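You operate a simulated robot arm through the tools that you are given. There is no shell and no other tool. Be economical: measure what you need, move in short steps, check, and stop when the job is done.

Carry out the task below with a simulated robot arm. There is one attempt and no reset: what you move stays moved.

## Task
Clamp the tail block on the pad, dress its burrs smooth and unclamp it.
Fine: dressing block back on its mat. Set down upright: dressing block.
Where things are to end (x, y in the base frame): tail block within 20 mm of [570, 220].

It is judged by the outcome, as a careful person would: the job done as asked, and still so three seconds after it is handed in. It fails if anything else is knocked over, pushed out of place, dropped, spilled or broken.

## Robot
A 7-joint arm with a two-finger parallel gripper, fixed in place. Base frame: the origin is at the foot of the arm, x ahead of it, y to its left, z up; the work surface is at about z = 850. Lengths are in mm, angles in degrees, forces in N, time in s.
With the tool pointing down near the work surface it reaches from about 420 to 900 mm from the base axis. Its first joint turns from -115.0 to 115.0 degrees. Payload 3.91 kg.
Tool frame: the origin (TCP) lies between the finger pads and is the grasp point; the fingertips stand 30 mm ahead of it; z points along the fingers, y is the line along which they close. Largest opening 110 mm; finger width 20, thickness 10; the body of the gripper, 48 by 112 mm, starts 55 mm behind the TCP.
Orientation is that of the tool frame in the base frame, as [roll, pitch, yaw] about the fixed x, y, z axes, in that order (R = Rz(yaw) Ry(pitch) Rx(roll)). With the fingers straight down and closing along the base's y, the tool's x points along the base's -x, its y along +y and its z along -z.

## Interface
- The arm moves only by the tool move_arm. Its arguments are lists of equal length, an entry for each row: "fingers": the opening, from 0 (shut) to 1 (fully open); "offset": the shift along the tool's x, y, z in units of 50 mm (1.0 is 50 mm), a list of three; "turn": the turn, a rotation vector about the tool's x, y, z in units of 4 degrees (1.0 is 4 degrees), a list of three. In form: {"fingers": [fingers, ...], "offset": [[x, y, z], ...], "turn": [[wx, wy, wz], ...]}. A call has 1 to 10 rows; each row shifts and turns the commanded pose from where the row before left it, along the tool's axes as they then stand. A call with a number of a shift or a turn outside -1 to 1 is refused whole. A row lasts 0.2 s, in which the tool goes at most 50 mm and 8.6 degrees; a call with a longer step from one row to the next is refused whole, and so is a gripper value outside its range. Where a pose cannot be reached the arm comes as near as it can. A force on the tool above 80 N (or 10 N above the force at the start of the call, whichever is more), or a blocked arm, ends the call early, and 0.2 s more pass. Each finger travels about 153 mm/s and halts on what it meets, pressing with about 42 N; the grip force reading is that of the motor and also rises with nothing between the fingers. The clock runs only during rows and for 0.2 s after the last one: add rows that do not move to give the fingers time. The reply holds the time, the measured pose of the TCP, the force on the tool along the base axes, the opening and the grip force, in the units named above and with some noise, with the torque about the TCP (base axes, N m) and any sound that the robot's microphone picked up.
- Cameras (640 x 400 px; columns grow to the right, rows downward): "scene" is fixed at [219.2, 650, 1458.5]; the picture's right is [-0.63, -0.77, 0.00], its down [-0.49, 0.40, -0.77] and it looks along [0.60, -0.49, -0.63] (base axes); focal length 310 px, centre (320, 200). "wrist" rides on the gripper at [72, 17, -103] in the tool frame; the picture's right is [-0.23, 0.97, 0.00], its down [-0.76, -0.18, -0.62] and it looks along [-0.61, -0.14, 0.78] (tool axes); focal length 222 px, centre (320, 200).
- get_image(camera): a new picture of that camera. No time passes.
- raise_lower(by): slides the trunk up (or, below 0, down) by that many mm; the arm rides with it, the base frame stays. It gives what a move gives, with no picture.
- locate(camera, pixels): there is no depth. For up to 12 entries [column, row, z] of the newest picture of that camera ("zoom" is the newest enlarged one), the place [x, y] in the base frame at which the ray of that pixel passes the height z, good to about 2 mm. No time passes.
- inspect(camera, box): a new picture of the part [left, top, right, bottom] of that camera's present view, enlarged. No time passes.
- finish_job(): hands the job in; it is judged then, once.

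Keep the steps short. Do not move on a guess: measure, check each grasp and each placing, and mend mistakes. In all there are 80 turns and 46 pictures (those below and enlarged ones count). Leave the gripper open and the arm clear of the work at the hand-in unless told otherwise, and finish with a single line.

The tools are called after ">>>" by a JSON object that holds its "method" and its "body". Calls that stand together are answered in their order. move_arm: Moves the arm, as the interface text tells. Its arguments: {"type":"object","properties":{"fingers":{"type":"array","items":{"type":"number"}},"offset":{"type":"array","items":{"type":"array","items":{"type":"number"}}},"turn":{"type":"array","items":{"type":"array","items":{"type":"number"}}}},"required":["fingers","offset","turn"]} The other tools are called the same way: raise_lower (by) slides the trunk up or down; get_image (camera) takes a picture; locate (camera, pixels) gives the place at which the rays of pixels pass given heights; inspect (camera, box) takes an enlarged picture of a part of a camera's view; finish_job () hands the job in.

At the start:

```text
time_s: 0.0
eef_pos: [481.9, 270.0, 1173.1]
ee_rot: [180.0, 0.1, 180.0]
wrist_force: [0.0, 0.6, -0.8]
wrist_torque: [0.02, -0.01, 0.0]
width: 110.0
gripper_force: 0.0
trunk travel left (down, up): [-850.0, 140.0]
```

scene: 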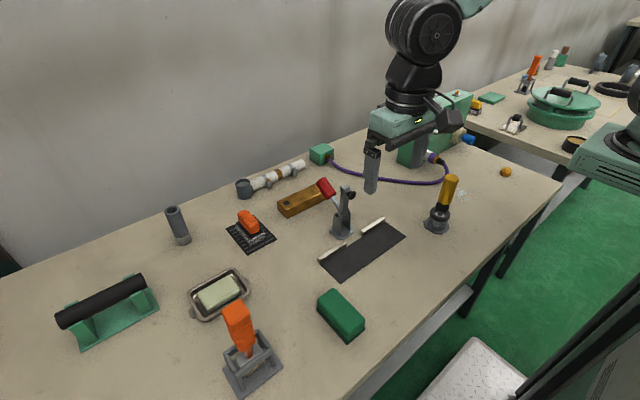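
wrist: 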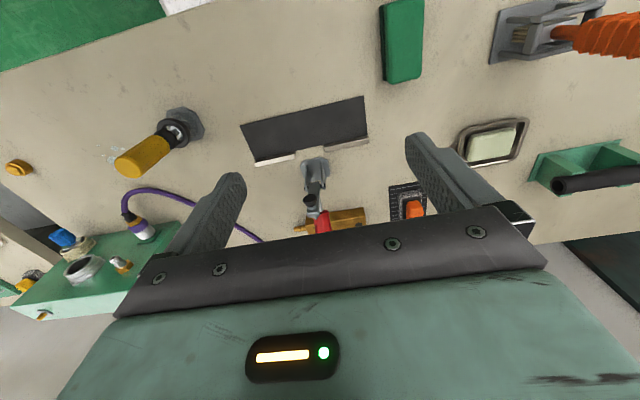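

I see a dark pad with a toggle clamp near (345,225), an orange-handled block on a mat at (250,228), a brass block at (300,200) and a green block at (340,315). I'll enlarge these to identify them.

>>> {"method": "inspect", "body": {"camera": "scene", "box": [220, 140, 420, 290]}}

>>> {"method": "inspect", "body": {"camera": "wrist", "box": [220, 80, 460, 240]}}

>>> {"method": "inspect", "body": {"camera": "scene", "box": [180, 240, 380, 400]}}

```text
2.67 times, centred on (320, 215) of scene
```

zoom: 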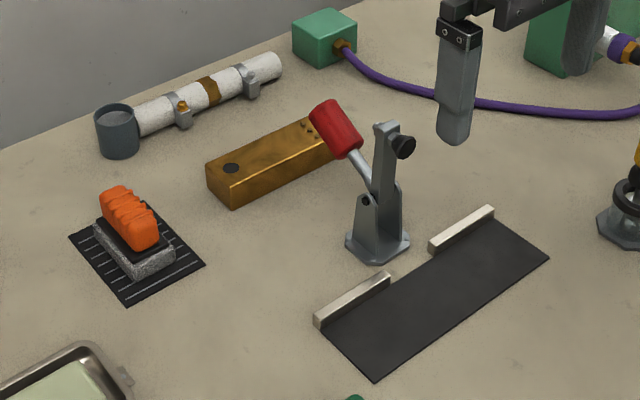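

```text
2.50 times, centred on (340, 160) of wrist
```

zoom: 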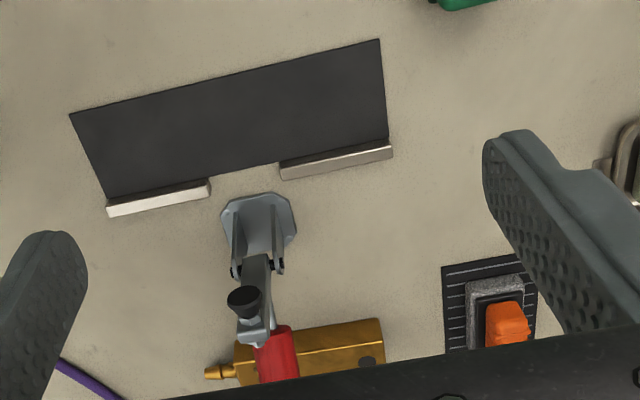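

```text
2.50 times, centred on (280, 320) of scene
```

zoom: 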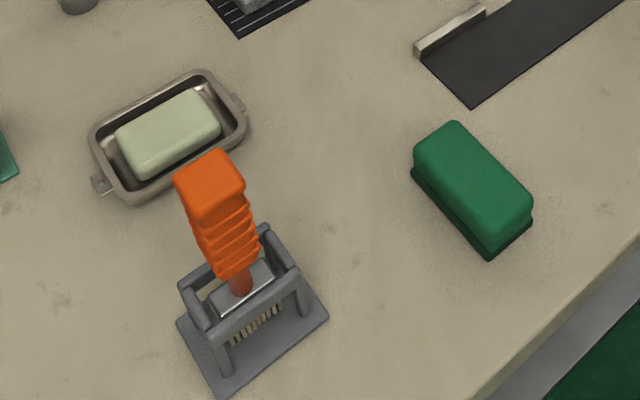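

The brass block with the nozzle looks like the tail block, the orange-handled one like the dressing block, with the toggle clamp open behind the pad. I'll locate the key points, with scene pixels for the pad corners, brass block, clamp and dressing block.

>>> {"method": "get_image", "body": {"camera": "scene"}}

>>> {"method": "locate", "body": {"camera": "scene", "pixels": [[340.6, 282.9, 850], [405.9, 236.7, 850], [318, 262, 850], [385, 222, 850], [287.4, 218, 850], [277.6, 201.9, 875], [287, 209, 875], [268, 254, 850], [276.5, 239.5, 850], [225.6, 229, 850], [248, 214, 850], [341, 238, 850]]}}

>>> {"method": "inspect", "body": {"camera": "scene", "box": [270, 170, 370, 240]}}

>>> {"method": "inspect", "body": {"camera": "scene", "box": [220, 200, 290, 260]}}

```text
40 pictures are left
```

scene: 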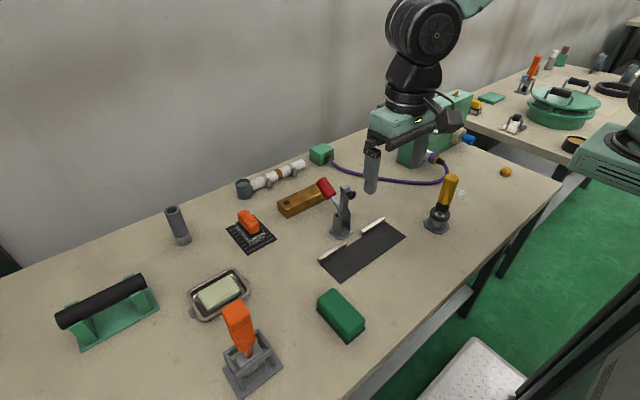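

```text
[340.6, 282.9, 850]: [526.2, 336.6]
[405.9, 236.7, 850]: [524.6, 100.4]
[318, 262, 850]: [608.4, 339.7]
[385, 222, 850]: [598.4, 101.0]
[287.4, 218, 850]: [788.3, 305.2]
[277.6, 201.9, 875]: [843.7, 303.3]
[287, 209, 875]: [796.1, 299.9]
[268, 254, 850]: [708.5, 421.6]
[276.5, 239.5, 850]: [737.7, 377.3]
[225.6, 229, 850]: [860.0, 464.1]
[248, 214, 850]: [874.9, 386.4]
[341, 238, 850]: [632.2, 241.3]
```

```text
5.71 times, centred on (320, 205) of scene
```

zoom: 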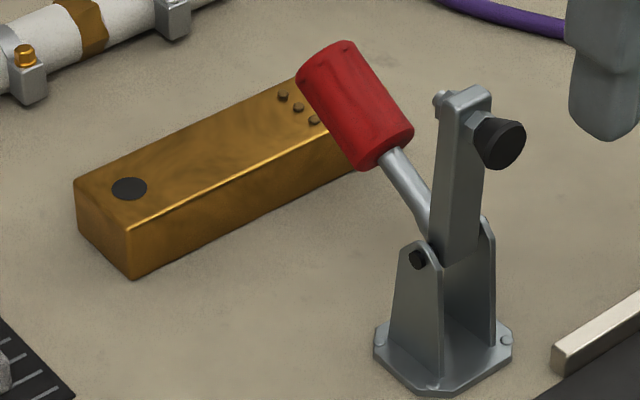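

```text
6.67 times, centred on (255, 230) of scene
```

zoom: 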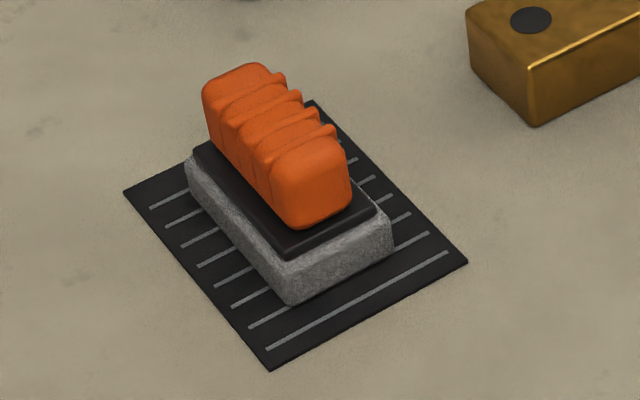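

I'll move the arm 150 mm forward at this height for a clear wrist view of the brass block, handle and clamp. The tool's −x is base +x.

>>> {"method": "move_arm", "body": {"fingers": [1, 1, 1, 1], "offset": [[-1, 0, 0], [-1, 0, 0], [-1, 0, 0], [0, 0, 0]], "turn": [[0, 0, 0], [0, 0, 0], [0, 0, 0], [0, 0, 0]]}}

>>> {"method": "get_image", "body": {"camera": "wrist"}}

>>> {"method": "inspect", "body": {"camera": "wrist", "box": [230, 20, 440, 150]}}

```text
time_s: 1.0
eef_pos: [633.6, 270.3, 1169.3]
ee_rot: [179.9, -0.2, 180.0]
wrist_force: [0.4, 0.7, -0.2]
wrist_torque: [0.04, 0.02, 0.0]
width: 109.8
gripper_force: 0.1
trunk travel left (down, up): [-850.0, 140.0]
```

```text
37 pictures are left
```

wrist: 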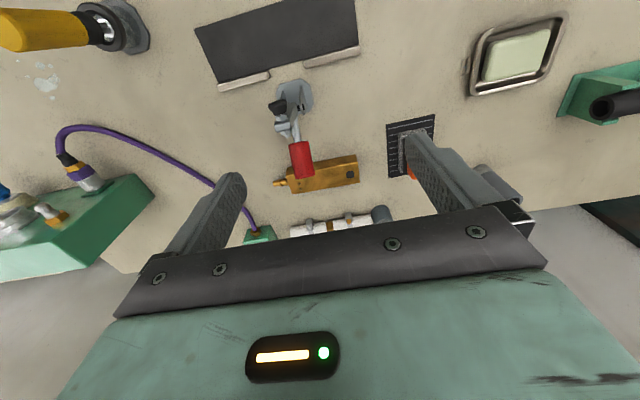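

```text
3.05 times, centred on (335, 85) of wrist
```

zoom: 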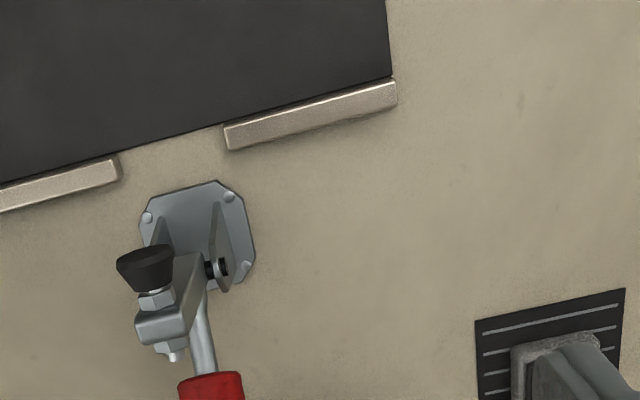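

Now I'll triangulate the clamp grip, rubber tip and block corners using both cameras.

>>> {"method": "inspect", "body": {"camera": "wrist", "box": [260, 70, 380, 200]}}

>>> {"method": "locate", "body": {"camera": "scene", "pixels": [[326.2, 188.4, 900], [326.2, 188.4, 930], [326.2, 188.4, 960], [326.2, 188.4, 990], [351.9, 194.9, 900], [351.9, 194.9, 930], [351.9, 194.9, 960], [351.9, 194.9, 990], [337, 215.5, 880], [337, 215.5, 900], [337, 215.5, 920]]}}

>>> {"method": "locate", "body": {"camera": "wrist", "pixels": [[301, 160, 900], [301, 160, 930], [301, 160, 960], [301, 160, 990], [278, 106, 900], [278, 106, 930], [278, 106, 960], [278, 106, 990], [359, 183, 850], [356, 156, 880], [219, 90, 850], [358, 48, 850]]}}

```text
3.08 times, centred on (320, 135) of wrist
```

zoom: 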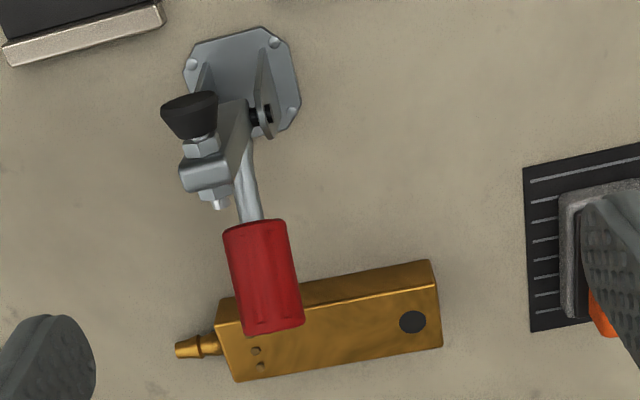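

```text
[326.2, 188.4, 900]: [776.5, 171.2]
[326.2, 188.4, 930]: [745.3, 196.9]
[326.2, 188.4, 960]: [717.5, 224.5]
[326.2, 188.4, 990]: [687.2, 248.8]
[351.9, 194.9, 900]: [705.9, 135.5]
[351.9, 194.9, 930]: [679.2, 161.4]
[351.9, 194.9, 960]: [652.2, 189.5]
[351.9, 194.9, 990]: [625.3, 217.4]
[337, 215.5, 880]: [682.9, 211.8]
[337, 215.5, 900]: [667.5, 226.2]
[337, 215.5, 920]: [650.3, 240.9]
```

```text
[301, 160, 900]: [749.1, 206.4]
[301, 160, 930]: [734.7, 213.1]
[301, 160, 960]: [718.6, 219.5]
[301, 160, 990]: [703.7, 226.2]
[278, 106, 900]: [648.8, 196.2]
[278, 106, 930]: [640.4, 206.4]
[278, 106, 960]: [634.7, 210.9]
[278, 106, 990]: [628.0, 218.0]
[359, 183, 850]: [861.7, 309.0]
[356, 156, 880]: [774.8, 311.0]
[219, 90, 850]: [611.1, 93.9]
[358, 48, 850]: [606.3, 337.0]
```

Grip centre is about (718, 221, 958), rubber tip about (626, 218, 989), so the closed tip lands near (570, 220). Now the brass block's dimensions from its top and bottom corners, and the mat and burr positions.

>>> {"method": "locate", "body": {"camera": "wrist", "pixels": [[355.7, 154.4, 850], [286.9, 166.8, 850], [357.7, 163.5, 870], [357.7, 163.5, 880], [357.7, 163.5, 890], [359.6, 182.7, 880], [293.4, 194, 880], [286.9, 174.5, 880], [350, 174.5, 880], [299, 184, 880], [273, 184, 865]]}}

>>> {"method": "locate", "body": {"camera": "scene", "pixels": [[277.3, 202.1, 870], [277.3, 202.1, 880], [277.3, 202.1, 890], [286.8, 210.1, 870], [286.8, 210.1, 880], [286.8, 210.1, 890], [287.3, 219, 850], [277.8, 210.5, 850], [313.5, 187, 880], [316.2, 188.7, 880], [319, 191, 880]]}}

```text
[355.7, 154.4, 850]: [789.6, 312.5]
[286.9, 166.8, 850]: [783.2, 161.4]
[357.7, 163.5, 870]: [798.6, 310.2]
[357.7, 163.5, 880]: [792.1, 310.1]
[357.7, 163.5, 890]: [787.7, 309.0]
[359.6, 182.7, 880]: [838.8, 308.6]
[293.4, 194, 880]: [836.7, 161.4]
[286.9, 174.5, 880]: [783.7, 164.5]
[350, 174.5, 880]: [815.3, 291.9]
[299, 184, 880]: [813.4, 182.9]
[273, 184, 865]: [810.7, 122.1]
```

```text
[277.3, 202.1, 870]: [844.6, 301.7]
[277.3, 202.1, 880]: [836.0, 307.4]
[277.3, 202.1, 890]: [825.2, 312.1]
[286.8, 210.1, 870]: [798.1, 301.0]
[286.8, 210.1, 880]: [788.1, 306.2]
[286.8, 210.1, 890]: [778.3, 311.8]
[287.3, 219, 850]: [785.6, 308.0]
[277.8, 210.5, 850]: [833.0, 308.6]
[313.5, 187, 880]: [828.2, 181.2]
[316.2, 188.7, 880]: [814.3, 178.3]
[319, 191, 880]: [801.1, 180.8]
```

Block: x 787–836, y 163–309, top about z 881, three burrs near y 181 at the nozzle end. I'll grip it across x, so the tool yaws 90° (camera on +y side). First turn in place, at height.

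>>> {"method": "move_arm", "body": {"fingers": [1, 1, 1, 1, 1, 1, 1, 1, 1, 1], "offset": [[0, 0, 0], [0, 0, 0], [0, 0, 0], [0, 0, 0], [0, 0, 0], [0, 0, 0], [0, 0, 0], [0, 0, 0], [0, 0, 0], [0, 0, 0]], "turn": [[0, 0, 1], [0, 0, 1], [0, 0, 1], [0, 0, 1], [0, 0, 1], [0, 0, 1], [0, 0, 1], [0, 0, 1], [0, 0, 1], [0, 0, 1]]}}

>>> {"method": "move_arm", "body": {"fingers": [1, 1, 1, 1, 1, 1, 1, 1, 1, 1], "offset": [[0, 0, 0], [0, 0, 0], [0, 0, 0], [0, 0, 0], [0, 0, 0], [0, 0, 0], [0, 0, 0], [0, 0, 0], [0, 0, 0], [0, 0, 0]], "turn": [[0, 0, 1], [0, 0, 1], [0, 0, 1], [0, 0, 1], [0, 0, 1], [0, 0, 1], [0, 0, 1], [0, 0, 1], [0, 0, 1], [0, 0, 1]]}}

>>> {"method": "move_arm", "body": {"fingers": [1, 1, 1, 1, 1, 1, 1, 1], "offset": [[0, 0, 0], [0, 0, 0], [0, 0, 0], [0, 1, 0], [0, 1, 0], [0, 1, 0], [0, 0.56, 0], [0, 0, 0]], "turn": [[0, 0, 1], [0, 0, 1], [0, 0, 0.5], [0, 0, 0], [0, 0, 0], [0, 0, 0], [0, 0, 0], [0, 0, 0]]}}

```text
time_s: 3.2
eef_pos: [631.5, 270.4, 1172.8]
ee_rot: [-180.0, 0.1, 139.9]
wrist_force: [0.6, -0.9, -0.4]
wrist_torque: [0.01, 0.04, 0.02]
width: 110.2
gripper_force: 0.1
trunk travel left (down, up): [-850.0, 140.0]
```

```text
time_s: 5.4
eef_pos: [631.5, 271.2, 1172.8]
ee_rot: [180.0, 0.1, 99.9]
wrist_force: [-0.5, -0.2, 0.4]
wrist_torque: [0.0, -0.01, -0.01]
width: 110.1
gripper_force: 0.1
trunk travel left (down, up): [-850.0, 140.0]
```

```text
time_s: 7.2
eef_pos: [809.9, 269.3, 1169.4]
ee_rot: [179.9, 0.2, 89.9]
wrist_force: [-0.4, 0.3, -1.4]
wrist_torque: [0.03, -0.01, 0.02]
width: 110.0
gripper_force: 0.1
trunk travel left (down, up): [-850.0, 140.0]
```

The arm reached (810, 269, 1169), yaw 90. Now a wrist look along −y to refine the block position.

>>> {"method": "get_image", "body": {"camera": "wrist"}}

```text
34 pictures are left
```

wrist: 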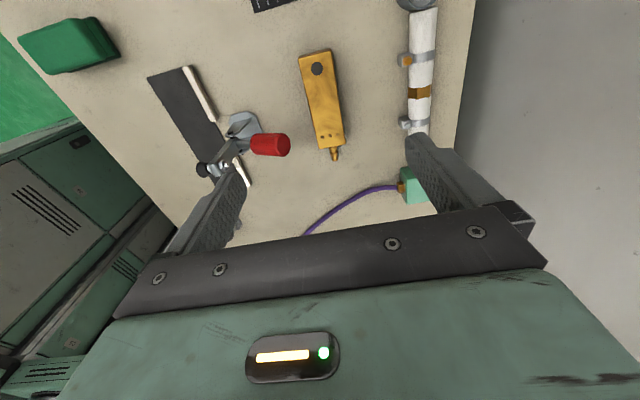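

>>> {"method": "inspect", "body": {"camera": "wrist", "box": [240, 40, 360, 165]}}

>>> {"method": "locate", "body": {"camera": "wrist", "pixels": [[299, 54, 881], [331, 49, 881], [317, 148, 881], [344, 145, 881], [291, 142, 975], [291, 142, 960], [282, 155, 960], [284, 134, 960], [316, 68, 881]]}}

```text
3.20 times, centred on (300, 102) of wrist
```

zoom: 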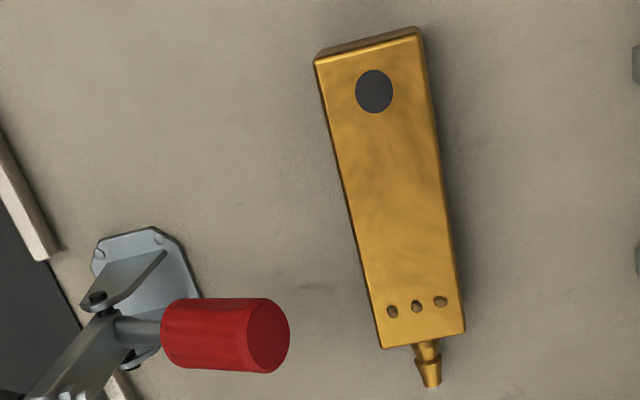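

```text
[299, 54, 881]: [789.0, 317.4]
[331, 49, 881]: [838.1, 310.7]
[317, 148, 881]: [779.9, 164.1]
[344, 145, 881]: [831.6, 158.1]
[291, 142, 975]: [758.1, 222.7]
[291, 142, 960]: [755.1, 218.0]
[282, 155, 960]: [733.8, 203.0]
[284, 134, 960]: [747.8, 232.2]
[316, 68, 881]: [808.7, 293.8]
```

>>> {"method": "locate", "body": {"camera": "wrist", "pixels": [[299, 58.9, 881], [330.3, 49.8, 881], [319.7, 148.2, 881], [345.3, 143.3, 881], [322.2, 137, 881], [330, 135.3, 881], [337.6, 133.6, 881], [316.9, 68, 881]]}}

```text
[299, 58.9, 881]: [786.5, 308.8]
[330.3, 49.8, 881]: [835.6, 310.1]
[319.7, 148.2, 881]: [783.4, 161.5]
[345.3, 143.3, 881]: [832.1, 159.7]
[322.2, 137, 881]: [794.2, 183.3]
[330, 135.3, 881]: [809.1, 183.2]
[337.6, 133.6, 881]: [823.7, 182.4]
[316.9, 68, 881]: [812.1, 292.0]
```

Block centre is about (809.5, 235), turned 1.3°. I'll grip at y≈265, which keeps the gripper body clear of the clamp grip (y 203–232), and descend to z≈925 first.

>>> {"method": "move_arm", "body": {"fingers": [1, 1, 1, 1, 1, 1, 1], "offset": [[-0.08, 0, 0], [0, 0, 1], [0, 0, 1], [0, 0, 1], [0, 0, 1], [0, 0, 0.9], [0, 0, 0]], "turn": [[0, 0, 0.33], [0, 0, 0], [0, 0, 0], [0, 0, 0], [0, 0, 0], [0, 0, 0], [0, 0, 0]]}}

>>> {"method": "get_image", "body": {"camera": "wrist"}}

>>> {"method": "get_image", "body": {"camera": "scene"}}

```text
time_s: 8.8
eef_pos: [810.7, 267.9, 926.1]
ee_rot: [-180.0, 0.0, 88.6]
wrist_force: [0.6, 0.2, 1.2]
wrist_torque: [-0.05, -0.01, 0.0]
width: 109.6
gripper_force: 0.0
trunk travel left (down, up): [-850.0, 140.0]
```

```text
32 pictures are left
```

wrist: 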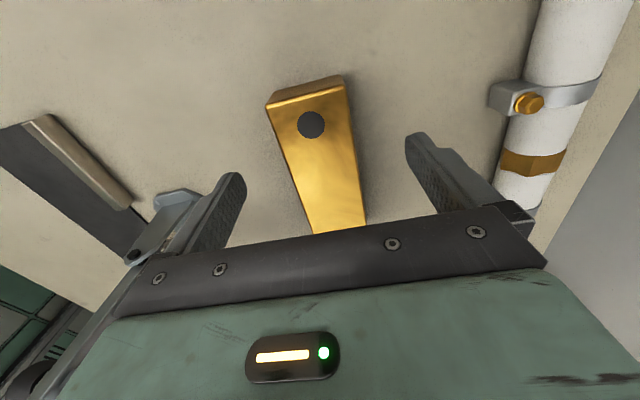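

```text
31 pictures are left
```

scene: 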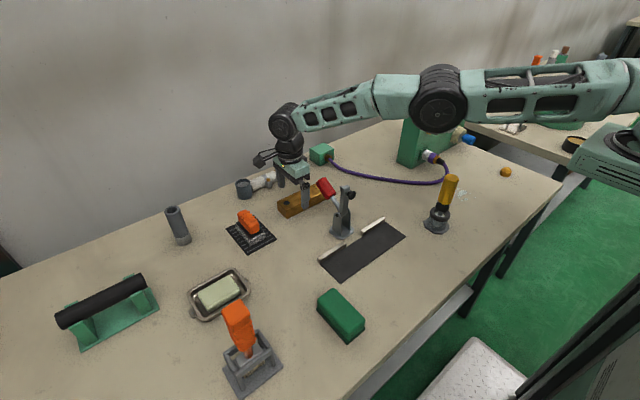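

The fingers straddle the block and are clear of the pipe. Descend to z≈884 and close.

>>> {"method": "move_arm", "body": {"fingers": [1, 1, 0, 0, 0, 0], "offset": [[-0.05, 0, 0.82], [0, 0, 0], [0, 0, 0], [0, 0, 0], [0, 0, 0], [0, 0, 0]], "turn": [[0, 0, 0], [0, 0, 0], [0, 0, 0], [0, 0, 0], [0, 0, 0], [0, 0, 0]]}}

>>> {"method": "move_arm", "body": {"fingers": [0, 0, 0], "offset": [[0, 0, -0.3], [0, 0, 0], [0, 0, 0]], "turn": [[0, 0, 0], [0, 0, 0], [0, 0, 0]]}}

>>> {"method": "get_image", "body": {"camera": "scene"}}

>>> {"method": "inspect", "body": {"camera": "scene", "box": [250, 140, 370, 240]}}

```text
time_s: 10.2
eef_pos: [806.0, 262.7, 887.4]
ee_rot: [180.0, 0.1, 88.6]
wrist_force: [1.5, 1.3, 1.6]
wrist_torque: [0.11, 0.02, 0.17]
width: 51.9
gripper_force: 42.4
out of reach, approached as far as the arm can: row 1
trunk travel left (down, up): [-850.0, 140.0]
```

```text
time_s: 11.0
eef_pos: [808.9, 262.8, 900.6]
ee_rot: [180.0, 0.0, 88.6]
wrist_force: [-0.7, 1.7, 1.6]
wrist_torque: [-0.38, 0.2, 0.01]
width: 51.6
gripper_force: 42.1
trunk travel left (down, up): [-850.0, 140.0]
```

```text
30 pictures are left
```

scene: 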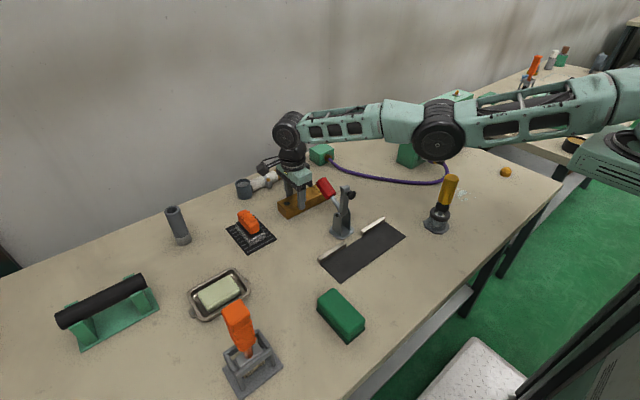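

```text
4.00 times, centred on (310, 190) of scene
```

zoom: 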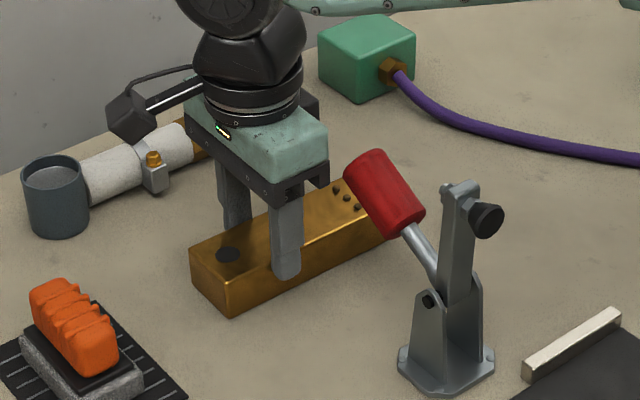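

Grip holds at 51.6 mm. I'll lift a bit more and check for tilt.

>>> {"method": "move_arm", "body": {"fingers": [0, 0, 0], "offset": [[0, 0, -0.8], [0, 0, 0], [0, 0, 0]], "turn": [[0, 0, 0], [0, 0, 0], [0, 0, 0]]}}

>>> {"method": "inspect", "body": {"camera": "scene", "box": [250, 140, 370, 240]}}

```text
time_s: 11.8
eef_pos: [814.6, 265.8, 940.4]
ee_rot: [-180.0, 0.1, 88.7]
wrist_force: [-0.3, -0.6, -5.9]
wrist_torque: [0.17, 0.02, -0.02]
width: 51.8
gripper_force: 42.1
out of reach, approached as far as the arm can: row 1
trunk travel left (down, up): [-850.0, 140.0]
```

```text
4.00 times, centred on (310, 190) of scene
```

zoom: 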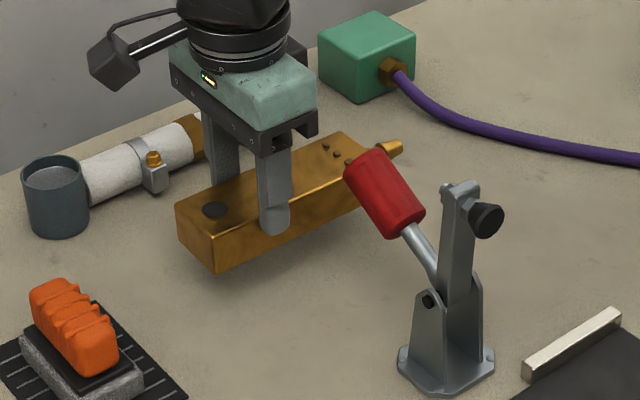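

The load is level and about 6 N. Block bottom is 37 mm below the TCP. Lift to z≈1070 and carry over to x≈568, keeping the tool at y≈266 so its body passes beside the upright clamp arm.

>>> {"method": "move_arm", "body": {"fingers": [0, 0, 0, 0, 0, 0, 0, 0, 0, 0], "offset": [[0, 0, -1], [0, 0, -1], [0, 0, -0.6], [0, -0.8, 0], [0, -0.8, 0], [0, -0.8, 0], [0, -0.8, 0], [0, -0.8, 0], [0, -0.8, 0], [0, 0, 0]], "turn": [[0, 0, 0], [0, 0, 0], [0, 0, -0.33], [0, 0, 0], [0, 0, 0], [0, 0, 0], [0, 0, 0], [0, 0, 0], [0, 0, 0], [0, 0, 0]]}}

>>> {"method": "get_image", "body": {"camera": "wrist"}}

>>> {"method": "get_image", "body": {"camera": "scene"}}

```text
time_s: 14.0
eef_pos: [728.9, 391.4, 1070.7]
ee_rot: [180.0, 0.0, 90.0]
wrist_force: [0.1, 0.4, -6.0]
wrist_torque: [0.17, -0.03, -0.01]
width: 51.6
gripper_force: 41.0
out of reach, approached as far as the arm can: row 1, 3, 4, 5, 6, 7, 8, 9
trunk travel left (down, up): [-850.0, 140.0]
```

```text
27 pictures are left
```

wrist: 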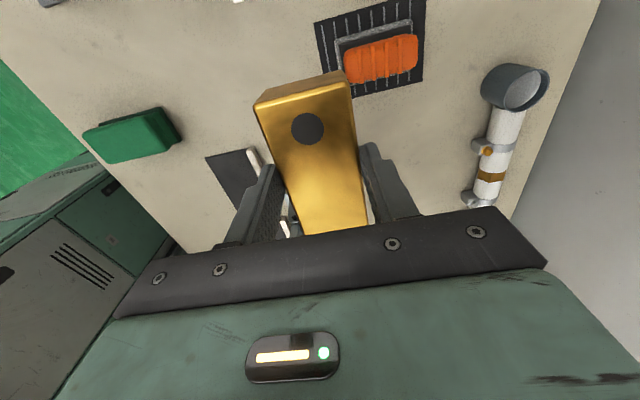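

```text
26 pictures are left
```

scene: 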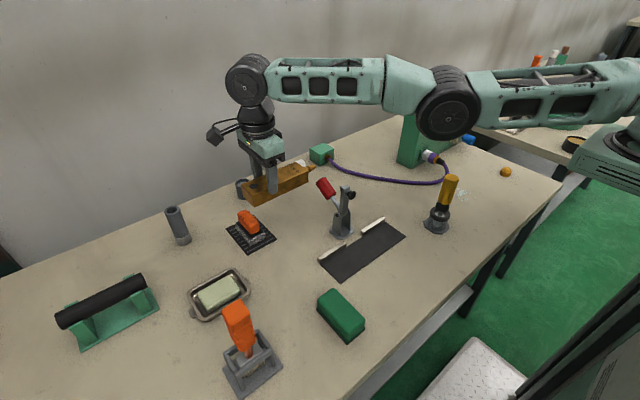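

The arm followed a joint limit and drifted to (729, 391); nothing was touched and the block is still held. I'll try short steps in −x from here.

>>> {"method": "move_arm", "body": {"fingers": [0, 0, 0, 0], "offset": [[0, -0.6, 0], [0, -0.6, 0], [0, -0.6, 0], [0, 0, 0]], "turn": [[0, 0, 0], [0, 0, 0], [0, 0, 0], [0, 0, 0]]}}

```text
time_s: 15.0
eef_pos: [677.7, 437.7, 1069.8]
ee_rot: [-179.8, 0.2, 89.9]
wrist_force: [-0.3, 0.7, -5.9]
wrist_torque: [0.16, 0.0, -0.02]
width: 51.7
gripper_force: 41.6
out of reach, approached as far as the arm can: row 1, 2, 3
trunk travel left (down, up): [-850.0, 140.0]
```

It still drifts sideways. Let me test a pure −y move to see which direction is free.

>>> {"method": "move_arm", "body": {"fingers": [0, 0, 0, 0], "offset": [[-0.6, 0, 0], [-0.6, 0, 0], [-0.6, 0, 0], [0, 0, 0]], "turn": [[0, 0, 0], [0, 0, 0], [0, 0, 0], [0, 0, 0]]}}

```text
time_s: 16.0
eef_pos: [724.9, 395.0, 1071.3]
ee_rot: [-179.9, 0.3, 90.0]
wrist_force: [-0.2, 0.6, -6.5]
wrist_torque: [0.21, 0.0, -0.01]
width: 51.7
gripper_force: 41.9
out of reach, approached as far as the arm can: row 1, 2, 3
trunk travel left (down, up): [-850.0, 140.0]
```

The arm is held on one curve, so a joint is at its limit. I'll turn the tool back 24° (towards the earlier free posture) and raise it a little to free it.

>>> {"method": "move_arm", "body": {"fingers": [0, 0, 0, 0, 0, 0, 0, 0], "offset": [[0, 0, -0.5], [0, 0, -0.5], [0, 0, 0], [0, 0, 0], [0, 0, 0], [0, 0, 0], [0, 0, 0], [0, 0, 0]], "turn": [[0, 0, -1], [0, 0, -1], [0, 0, -1], [0, 0, -1], [0, 0, -1], [0, 0, -1], [0, 0, 0], [0, 0, 0]]}}

>>> {"method": "get_image", "body": {"camera": "scene"}}

```text
time_s: 17.8
eef_pos: [725.3, 396.4, 1119.3]
ee_rot: [-179.9, 0.0, 113.9]
wrist_force: [-0.5, 0.9, -5.8]
wrist_torque: [0.15, 0.08, -0.01]
width: 51.5
gripper_force: 42.2
trunk travel left (down, up): [-850.0, 140.0]
```

```text
25 pictures are left
```

scene: 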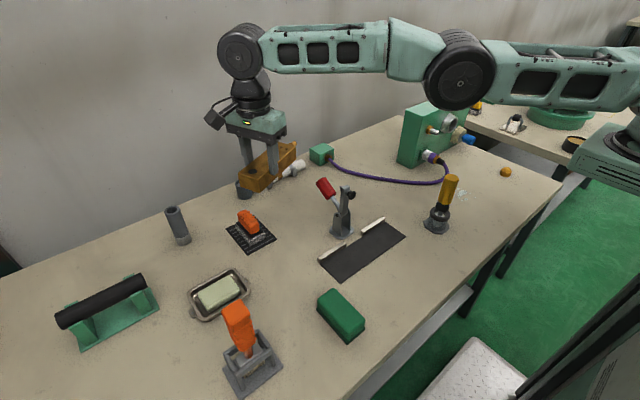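

Free again with yaw 114. Now carry to (568, 266) at this height with the tool-frame shift (−55, −196) mm.

>>> {"method": "move_arm", "body": {"fingers": [0, 0, 0, 0, 0, 0], "offset": [[-0.22, -0.786, 0], [-0.22, -0.786, 0], [-0.22, -0.786, 0], [-0.22, -0.786, 0], [-0.22, -0.786, 0], [0, 0, 0]], "turn": [[0, 0, 0], [0, 0, 0], [0, 0, 0], [0, 0, 0], [0, 0, 0], [0, 0, 0]]}}

>>> {"method": "move_arm", "body": {"fingers": [0, 0, 0, 0, 0, 0, 0], "offset": [[0, 0, 0], [0, 0, 0], [0, 0, 0], [0, 0, 0], [0, 0, 0], [0, 0, 0], [0, 0, 0]], "turn": [[0, 0, 1], [0, 0, 1], [0, 0, 1], [0, 0, 1], [0, 0, 1], [0, 0, 1], [0, 0, 0]]}}

```text
time_s: 19.2
eef_pos: [567.0, 268.3, 1119.4]
ee_rot: [179.9, 0.0, 113.9]
wrist_force: [1.7, 0.3, -6.1]
wrist_torque: [0.13, 0.07, 0.01]
width: 51.8
gripper_force: 42.0
trunk travel left (down, up): [-850.0, 140.0]
```

```text
time_s: 20.8
eef_pos: [565.5, 267.2, 1120.3]
ee_rot: [180.0, 0.0, 89.9]
wrist_force: [-0.5, -0.6, -6.0]
wrist_torque: [0.21, 0.02, 0.02]
width: 51.4
gripper_force: 42.3
trunk travel left (down, up): [-850.0, 140.0]
```

Reached (565.5, 267), yaw 90, no limit. Descend to z≈935 and look at the fence clearance.

>>> {"method": "move_arm", "body": {"fingers": [0, 0, 0, 0, 0], "offset": [[0, 0, 0.925], [0, 0, 0.925], [0, 0, 0.925], [0, 0, 0.925], [0, 0, 0]], "turn": [[0, 0, 0], [0, 0, 0], [0, 0, 0], [0, 0, 0], [0, 0, 0]]}}

>>> {"method": "inspect", "body": {"camera": "scene", "box": [290, 150, 430, 300]}}

>>> {"method": "get_image", "body": {"camera": "wrist"}}

```text
time_s: 22.0
eef_pos: [567.6, 268.7, 933.3]
ee_rot: [-179.9, 0.0, 89.9]
wrist_force: [0.7, -0.6, -4.9]
wrist_torque: [0.17, 0.0, 0.01]
width: 51.6
gripper_force: 41.9
trunk travel left (down, up): [-850.0, 140.0]
```

```text
2.67 times, centred on (360, 225) of scene
```

zoom: 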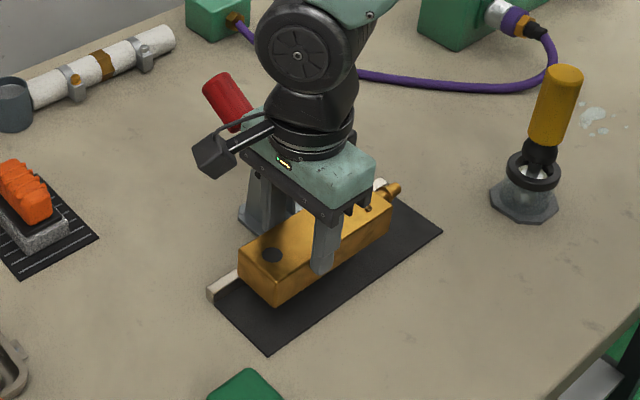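

```text
23 pictures are left
```

wrist: 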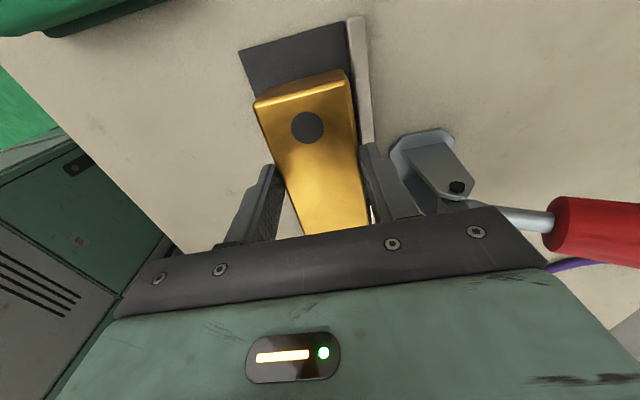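

The +x finger would come close to the fence, so I'll measure the fence's inner face and height.

>>> {"method": "locate", "body": {"camera": "wrist", "pixels": [[347, 22, 853], [358, 80, 853], [349, 20, 865], [361, 143, 865], [373, 140, 865], [374, 145, 850], [359, 17, 865], [239, 51, 852]]}}

>>> {"method": "inspect", "body": {"camera": "wrist", "box": [230, 10, 400, 160]}}

```text
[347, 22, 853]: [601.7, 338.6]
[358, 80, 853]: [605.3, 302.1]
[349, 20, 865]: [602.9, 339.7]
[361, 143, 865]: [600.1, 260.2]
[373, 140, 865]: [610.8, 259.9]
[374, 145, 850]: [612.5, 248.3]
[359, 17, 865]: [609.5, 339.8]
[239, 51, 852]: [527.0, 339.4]
```

```text
2.67 times, centred on (315, 85) of wrist
```

zoom: 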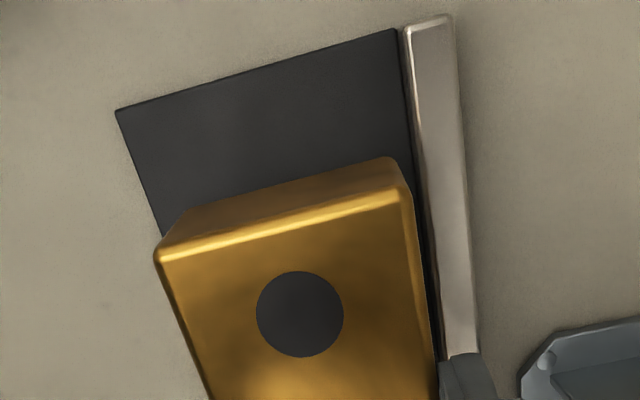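

Fence inner face is at x≈602, y 248–340; the finger would sit over it. I'll shift −x by 10 mm (to x≈557.5), then lower in small steps onto the pad, watching the force.

>>> {"method": "move_arm", "body": {"fingers": [0, 0, 0, 0, 0, 0, 0], "offset": [[0, -0.2, 0], [0, 0, 0.4], [0, 0, 0.36], [0, 0, 0.04], [0, 0, 0.04], [0, 0, 0.04], [0, 0, 0]], "turn": [[0, 0, 0], [0, 0, 0], [0, 0, 0], [0, 0, 0], [0, 0, 0], [0, 0, 0], [0, 0, 0]]}}

>>> {"method": "inspect", "body": {"camera": "scene", "box": [310, 170, 430, 290]}}

```text
time_s: 23.6
eef_pos: [556.7, 268.4, 893.7]
ee_rot: [179.9, -0.2, 89.9]
wrist_force: [-6.4, -0.9, 49.1]
wrist_torque: [-0.34, 0.99, -0.12]
width: 51.5
gripper_force: 42.6
trunk travel left (down, up): [-850.0, 140.0]
```

```text
3.33 times, centred on (370, 230) of scene
```

zoom: 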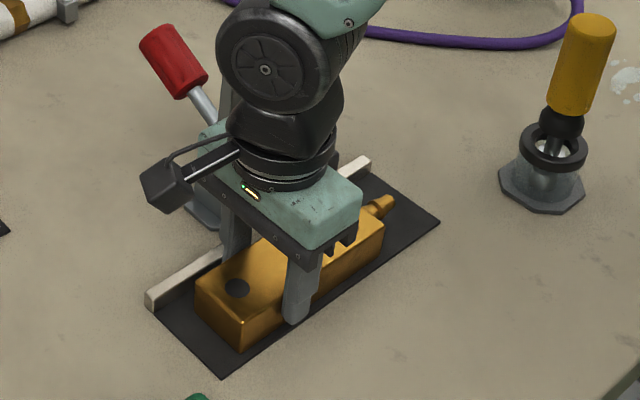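

The block is down on the pad (about 49 N). I'll ease up 2 mm and open the fingers only to about 60 mm, as the fence is close, then rise straight up.

>>> {"method": "move_arm", "body": {"fingers": [0, 0.54, 0.54], "offset": [[0, 0, -0.05], [0, 0, 0], [0, 0, 0]], "turn": [[0, 0, 0], [0, 0, 0], [0, 0, 0]]}}

>>> {"method": "move_arm", "body": {"fingers": [0.54, 0.54, 0.54, 0.54, 0.54], "offset": [[0, 0, -0.3], [0, 0, -1], [0, 0, -1], [0, 0, -1], [0, 0, 0]], "turn": [[0, 0, 0], [0, 0, 0], [0, 0, 0], [0, 0, 0], [0, 0, 0]]}}

>>> {"method": "get_image", "body": {"camera": "wrist"}}

```text
time_s: 24.4
eef_pos: [557.3, 267.3, 893.0]
ee_rot: [180.0, 0.2, 89.9]
wrist_force: [-0.4, 0.2, -1.3]
wrist_torque: [0.01, 0.02, 0.03]
width: 59.3
gripper_force: 0.0
trunk travel left (down, up): [-850.0, 140.0]
```

```text
time_s: 25.6
eef_pos: [554.4, 268.5, 1059.4]
ee_rot: [-180.0, 0.1, 90.0]
wrist_force: [-0.2, 0.1, 1.0]
wrist_torque: [-0.01, 0.04, 0.01]
width: 59.5
gripper_force: 0.1
trunk travel left (down, up): [-850.0, 140.0]
```

```text
20 pictures are left
```

wrist: 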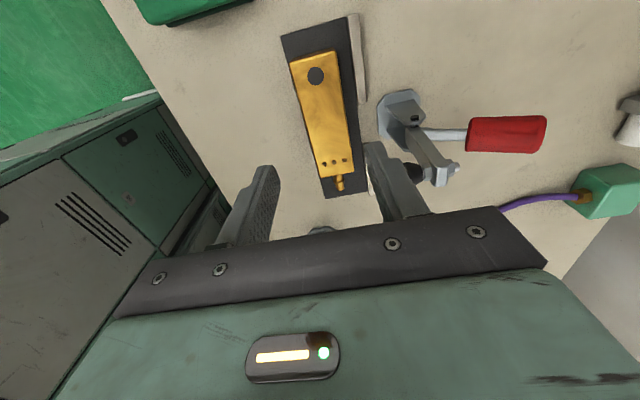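

Released. Now measure the block's place on the pad (top z≈885).

>>> {"method": "locate", "body": {"camera": "wrist", "pixels": [[291, 64, 885], [338, 53, 885], [319, 178, 885], [353, 173, 885], [325, 163, 885], [335, 161, 885], [345, 159, 885], [316, 76, 885], [546, 132, 960], [470, 135, 940], [413, 173, 989]]}}

```text
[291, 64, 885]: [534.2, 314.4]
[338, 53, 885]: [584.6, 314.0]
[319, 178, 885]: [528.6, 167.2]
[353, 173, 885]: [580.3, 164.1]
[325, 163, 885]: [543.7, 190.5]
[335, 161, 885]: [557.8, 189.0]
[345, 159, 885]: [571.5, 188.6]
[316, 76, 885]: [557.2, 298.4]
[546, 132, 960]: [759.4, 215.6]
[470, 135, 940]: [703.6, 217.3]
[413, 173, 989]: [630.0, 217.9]
```

The block sits at (557, 240), needing about 20 mm in −y. I'll close the fingers, go to y≈350 beyond its dot end (y 314), lower, then push.

>>> {"method": "move_arm", "body": {"fingers": [0, 0, 0, 0, 0, 0, 0, 0], "offset": [[0.8, 0, 0], [0.83, 0.06, 0], [0, 0, 0.8], [0, 0, 0.8], [0, 0, 0.8], [0, 0, 0.8], [0, 0, 0.13], [0, 0, 0]], "turn": [[0, 0, 0], [0, 0, 0], [0, 0, 0], [0, 0, 0], [0, 0, 0], [0, 0, 0], [0, 0, 0], [0, 0, 0]]}}

```text
time_s: 27.4
eef_pos: [561.5, 350.9, 893.7]
ee_rot: [180.0, 0.0, 90.0]
wrist_force: [0.5, 0.3, -0.5]
wrist_torque: [0.05, 0.03, 0.01]
width: 0.1
gripper_force: 38.0
trunk travel left (down, up): [-850.0, 140.0]
```

In place. Push −y by 47 mm in small steps to bring the finger front to y≈294.

>>> {"method": "move_arm", "body": {"fingers": [0, 0, 0, 0, 0, 0, 0], "offset": [[-0.3, -0.08, 0], [-0.15, 0, 0], [-0.15, 0, 0], [-0.15, 0, 0], [-0.1, 0, 0], [-0.09, 0, 0], [0, 0, 0]], "turn": [[0, 0, 0], [0, 0, 0], [0, 0, 0], [0, 0, 0], [0, 0, 0], [0, 0, 0], [0, 0, 0]]}}

```text
time_s: 29.0
eef_pos: [556.7, 305.1, 892.5]
ee_rot: [-180.0, 0.0, 90.0]
wrist_force: [0.1, 6.4, 2.8]
wrist_torque: [0.01, 0.04, -0.01]
width: 0.0
gripper_force: 38.1
trunk travel left (down, up): [-850.0, 140.0]
```

Pushed (6 N). Now back off, go over to the −x face at y≈218, and nudge the block about +10 mm toward the fence.

>>> {"method": "move_arm", "body": {"fingers": [0, 0, 0, 0, 0, 0, 0, 0, 0], "offset": [[0.2, 0, 0], [0, 0, -0.8], [0, 0, -0.6], [-0.6, -0.6, 0], [-0.7, -0.4, 0], [-0.64, 0, 0], [0, 0, 0.7], [0, 0, 0.7], [0, 0, 0]], "turn": [[0, 0, 0], [0, 0, 0], [0, 0, 0], [0, 0, 0], [0, 0, 0], [0, 0, 0], [0, 0, 0], [0, 0, 0], [0, 0, 0]]}}

>>> {"method": "move_arm", "body": {"fingers": [0, 0, 0, 0, 0], "offset": [[0, 0.15, 0], [0, 0.15, 0], [0, 0.15, 0], [0, 0.08, 0], [0, 0, 0]], "turn": [[0, 0, 0], [0, 0, 0], [0, 0, 0], [0, 0, 0], [0, 0, 0]]}}

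```text
time_s: 31.0
eef_pos: [504.5, 214.3, 892.2]
ee_rot: [-180.0, 0.0, 90.1]
wrist_force: [0.2, -0.2, 0.2]
wrist_torque: [-0.01, 0.02, 0.02]
width: 0.1
gripper_force: 37.4
trunk travel left (down, up): [-850.0, 140.0]
```

```text
time_s: 32.2
eef_pos: [531.8, 215.4, 893.2]
ee_rot: [179.9, 0.0, 90.0]
wrist_force: [-5.4, 2.0, 0.3]
wrist_torque: [-0.03, 0.05, 0.0]
width: 0.0
gripper_force: 37.8
trunk travel left (down, up): [-850.0, 140.0]
```

Nudged. Back off, rise and check the block's place.

>>> {"method": "move_arm", "body": {"fingers": [0, 0, 0, 0, 0, 0, 0, 0], "offset": [[0, -0.3, 0], [0, 0, -1], [0, 0, -1], [0, 0, -1], [0, 0, -1], [0.8, 0.6, 0], [0.8, 0.6, 0], [0, 0, 0]], "turn": [[0, 0, 0], [0, 0, 0], [0, 0, 0], [0, 0, 0], [0, 0, 0], [0, 0, 0], [0, 0, 0], [0, 0, 0]]}}

>>> {"method": "get_image", "body": {"camera": "wrist"}}

```text
time_s: 34.0
eef_pos: [577.5, 296.3, 1092.6]
ee_rot: [-179.9, 0.0, 89.9]
wrist_force: [0.2, 0.4, -0.2]
wrist_torque: [0.04, 0.0, 0.02]
width: 0.0
gripper_force: 37.6
trunk travel left (down, up): [-850.0, 140.0]
```

```text
19 pictures are left
```

wrist: 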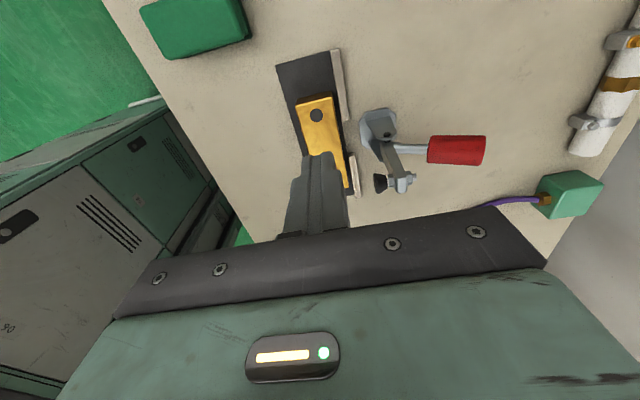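

>>> {"method": "locate", "body": {"camera": "wrist", "pixels": [[296, 106, 885], [333, 97, 885], [316, 115, 885], [342, 140, 885], [386, 134, 905], [485, 150, 960], [428, 150, 930], [381, 183, 989], [336, 50, 863], [343, 53, 863]]}}

```text
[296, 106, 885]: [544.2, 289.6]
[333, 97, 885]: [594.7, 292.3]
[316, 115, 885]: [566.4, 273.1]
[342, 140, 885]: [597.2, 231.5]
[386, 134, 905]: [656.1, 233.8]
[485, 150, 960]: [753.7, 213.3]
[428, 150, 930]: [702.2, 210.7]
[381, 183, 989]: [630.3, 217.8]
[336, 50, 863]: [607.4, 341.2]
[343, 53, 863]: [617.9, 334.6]
```

Block is at about (570, 217), on the pad. Next: close the clamp by gripping its red grip across y (yaw 180) and carrying it along an arc about the pivot near (650, 220, 900). Turn back 90° first.

>>> {"method": "move_arm", "body": {"fingers": [0, 0, 0, 0, 0, 0, 0, 0, 0, 0], "offset": [[0, 0, 0], [0, 0, 0], [0, 0, 0], [0, 0, 0], [0, 0, 0], [0, 0, 0], [0, 0, 0], [0, 0, 0], [0, 0, 0], [0, 0, 0]], "turn": [[0, 0, -1], [0, 0, -1], [0, 0, -1], [0, 0, -1], [0, 0, -1], [0, 0, -1], [0, 0, -1], [0, 0, -1], [0, 0, -1], [0, 0, -1]]}}

>>> {"method": "move_arm", "body": {"fingers": [0, 0, 0, 0, 0, 0, 0, 0, 0, 0], "offset": [[0, 0, 0], [0, 0, 0], [0, 0, 0], [0, 0, 0], [0, 0, 0], [0, 0, 0], [0, 0, 0], [0, 0, 0], [0, 0, 0], [0, 0, 0]], "turn": [[0, 0, -1], [0, 0, -1], [0, 0, -1], [0, 0, -1], [0, 0, -1], [0, 0, -1], [0, 0, -1], [0, 0, -1], [0, 0, -1], [0, 0, -1]]}}

>>> {"method": "move_arm", "body": {"fingers": [0.6, 0.6, 0.6, 0.6, 0.6, 0.6, 0.6, 0.6], "offset": [[0, 0, 0], [0, 0, 0], [0, 0, 0], [-0.94, -0.5, 0], [-0.94, -0.5, 0], [-0.94, -0.52, 0], [0, 0, 0], [0, 0, 0]], "turn": [[0, 0, -1], [0, 0, -1], [0, 0, -0.5], [0, 0, 0], [0, 0, 0], [0, 0, 0], [0, 0, 0], [0, 0, 0]]}}

>>> {"method": "get_image", "body": {"camera": "wrist"}}

```text
time_s: 36.2
eef_pos: [577.5, 296.8, 1092.0]
ee_rot: [180.0, 0.1, 130.0]
wrist_force: [-0.1, -0.2, -1.1]
wrist_torque: [-0.06, -0.01, 0.04]
width: 0.0
gripper_force: 37.8
trunk travel left (down, up): [-850.0, 140.0]
```

```text
time_s: 38.4
eef_pos: [577.8, 294.1, 1092.3]
ee_rot: [-179.9, 0.0, 170.0]
wrist_force: [0.4, -1.1, -0.4]
wrist_torque: [-0.02, 0.0, -0.05]
width: 0.2
gripper_force: 37.6
trunk travel left (down, up): [-850.0, 140.0]
```

```text
refused: row 4 steps farther than a row can; nothing moved
```

```text
18 pictures are left
```

wrist: 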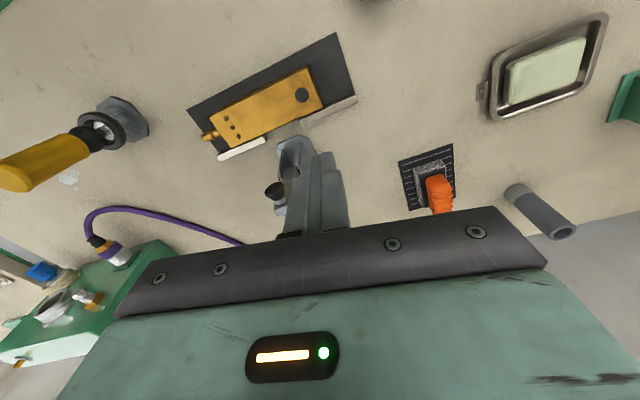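

The diagonal step was slightly too long; I'll use four smaller ones.

>>> {"method": "move_arm", "body": {"fingers": [0.6, 0.6, 0.6, 0.6, 0.6, 0.6, 0.6, 0.6], "offset": [[0, 0, 0], [0, 0, 0], [0, 0, 0], [-0.7, -0.37, 0], [-0.7, -0.37, 0], [-0.7, -0.37, 0], [-0.7, -0.37, 0], [0, 0, 0]], "turn": [[0, 0, -1], [0, 0, -1], [0, 0, -0.5], [0, 0, 0], [0, 0, 0], [0, 0, 0], [0, 0, 0], [0, 0, 0]]}}

>>> {"method": "get_image", "body": {"camera": "wrist"}}

```text
time_s: 40.2
eef_pos: [715.1, 220.2, 1093.5]
ee_rot: [180.0, 0.0, 179.9]
wrist_force: [0.4, -0.9, 0.3]
wrist_torque: [0.0, 0.0, -0.05]
width: 65.9
gripper_force: 0.1
trunk travel left (down, up): [-850.0, 140.0]
```

```text
17 pictures are left
```

wrist: 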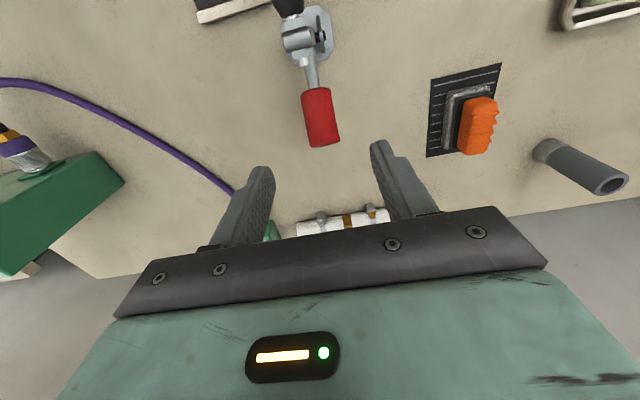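

I'll check the grip centre and the dressing block from this view.

>>> {"method": "locate", "body": {"camera": "wrist", "pixels": [[320, 117, 945], [320, 117, 958], [320, 117, 970], [317, 90, 940], [323, 146, 985], [464, 152, 890], [473, 97, 900], [493, 153, 900], [431, 78, 851], [500, 64, 851], [427, 157, 851], [444, 90, 865]]}}

>>> {"method": "inspect", "body": {"camera": "wrist", "box": [410, 50, 520, 170]}}

```text
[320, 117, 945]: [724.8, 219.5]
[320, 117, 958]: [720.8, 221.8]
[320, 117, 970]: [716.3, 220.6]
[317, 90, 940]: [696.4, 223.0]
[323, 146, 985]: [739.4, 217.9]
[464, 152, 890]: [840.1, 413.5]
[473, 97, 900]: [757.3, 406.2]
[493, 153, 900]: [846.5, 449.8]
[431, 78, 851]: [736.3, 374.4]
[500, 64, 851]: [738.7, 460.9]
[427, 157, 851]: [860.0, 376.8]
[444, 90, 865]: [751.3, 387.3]
```

```text
3.33 times, centred on (465, 110) of wrist
```

zoom: 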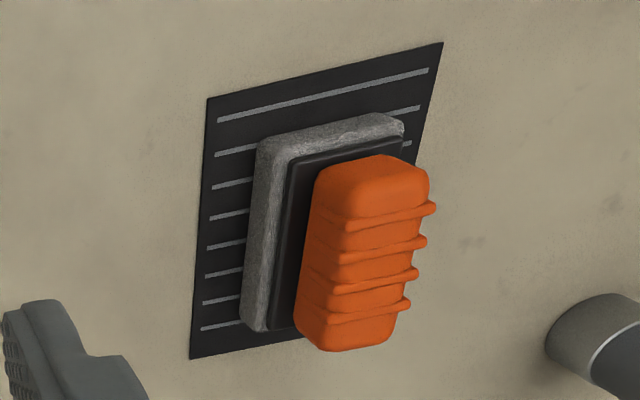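

The grip centre is confirmed near (720, 220, 958). Descend astride the grip and close on it.

>>> {"method": "move_arm", "body": {"fingers": [0.6, 0.6, 0.6, 0.6, 0, 0, 0, 0], "offset": [[-0.08, 0, 0.9], [0, 0, 0.9], [0, 0, 0.9], [0, 0, 0], [0, 0, 0], [0, 0, 0], [0, 0, 0], [0, 0, 0]], "turn": [[0, 0, 0], [0, 0, 0], [0, 0, 0], [0, 0, 0], [0, 0, 0], [0, 0, 0], [0, 0, 0], [0, 0, 0]]}}

>>> {"method": "inspect", "body": {"camera": "scene", "box": [270, 130, 410, 260]}}

```text
time_s: 42.0
eef_pos: [720.2, 219.9, 959.0]
ee_rot: [-179.8, 0.0, 179.9]
wrist_force: [0.9, -13.0, -2.5]
wrist_torque: [-0.18, -0.36, 0.06]
width: 30.6
gripper_force: 45.2
trunk travel left (down, up): [-850.0, 140.0]
```

```text
3.08 times, centred on (340, 195) of scene
```

zoom: 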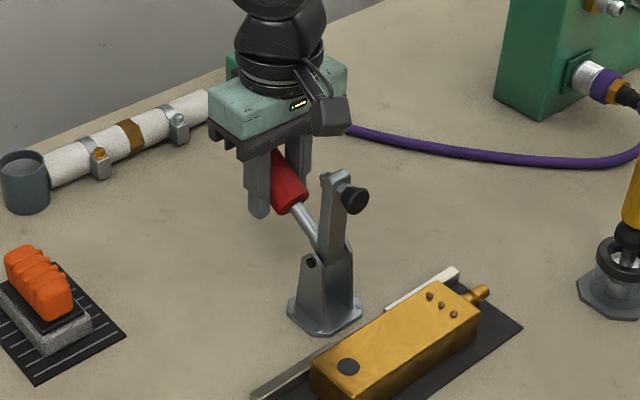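

Gripped at 30.6 mm. With the pivot at about (656, 220, 910) and radius 80 mm, I'll carry the grip along the first four 9° steps and watch forces.

>>> {"method": "move_arm", "body": {"fingers": [0, 0, 0, 0, 0], "offset": [[0.166, -0.02, -0.188], [0.192, 0, -0.158], [0.216, 0, -0.126], [0.232, 0, -0.092], [0, 0, 0]], "turn": [[0, 0, 0], [0, 0, 0], [0, 0, 0], [0, 0, 0], [0, 0, 0]]}}

>>> {"method": "inspect", "body": {"camera": "scene", "box": [270, 130, 410, 260]}}

```text
time_s: 43.2
eef_pos: [684.9, 219.5, 988.4]
ee_rot: [179.9, 0.5, 179.9]
wrist_force: [32.3, -6.7, 25.4]
wrist_torque: [-0.94, -1.39, 0.83]
width: 30.5
gripper_force: 44.9
trunk travel left (down, up): [-850.0, 140.0]
```

```text
3.08 times, centred on (340, 195) of scene
```

zoom: 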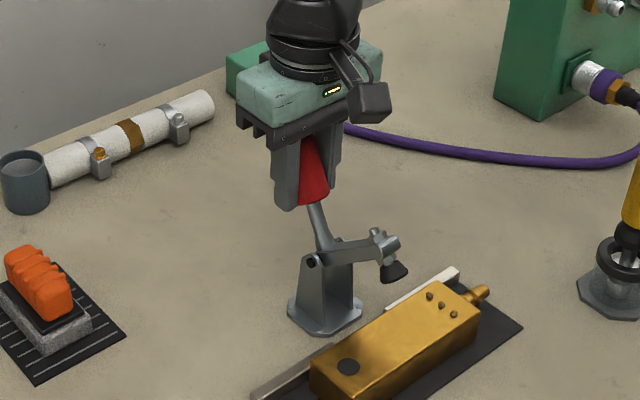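

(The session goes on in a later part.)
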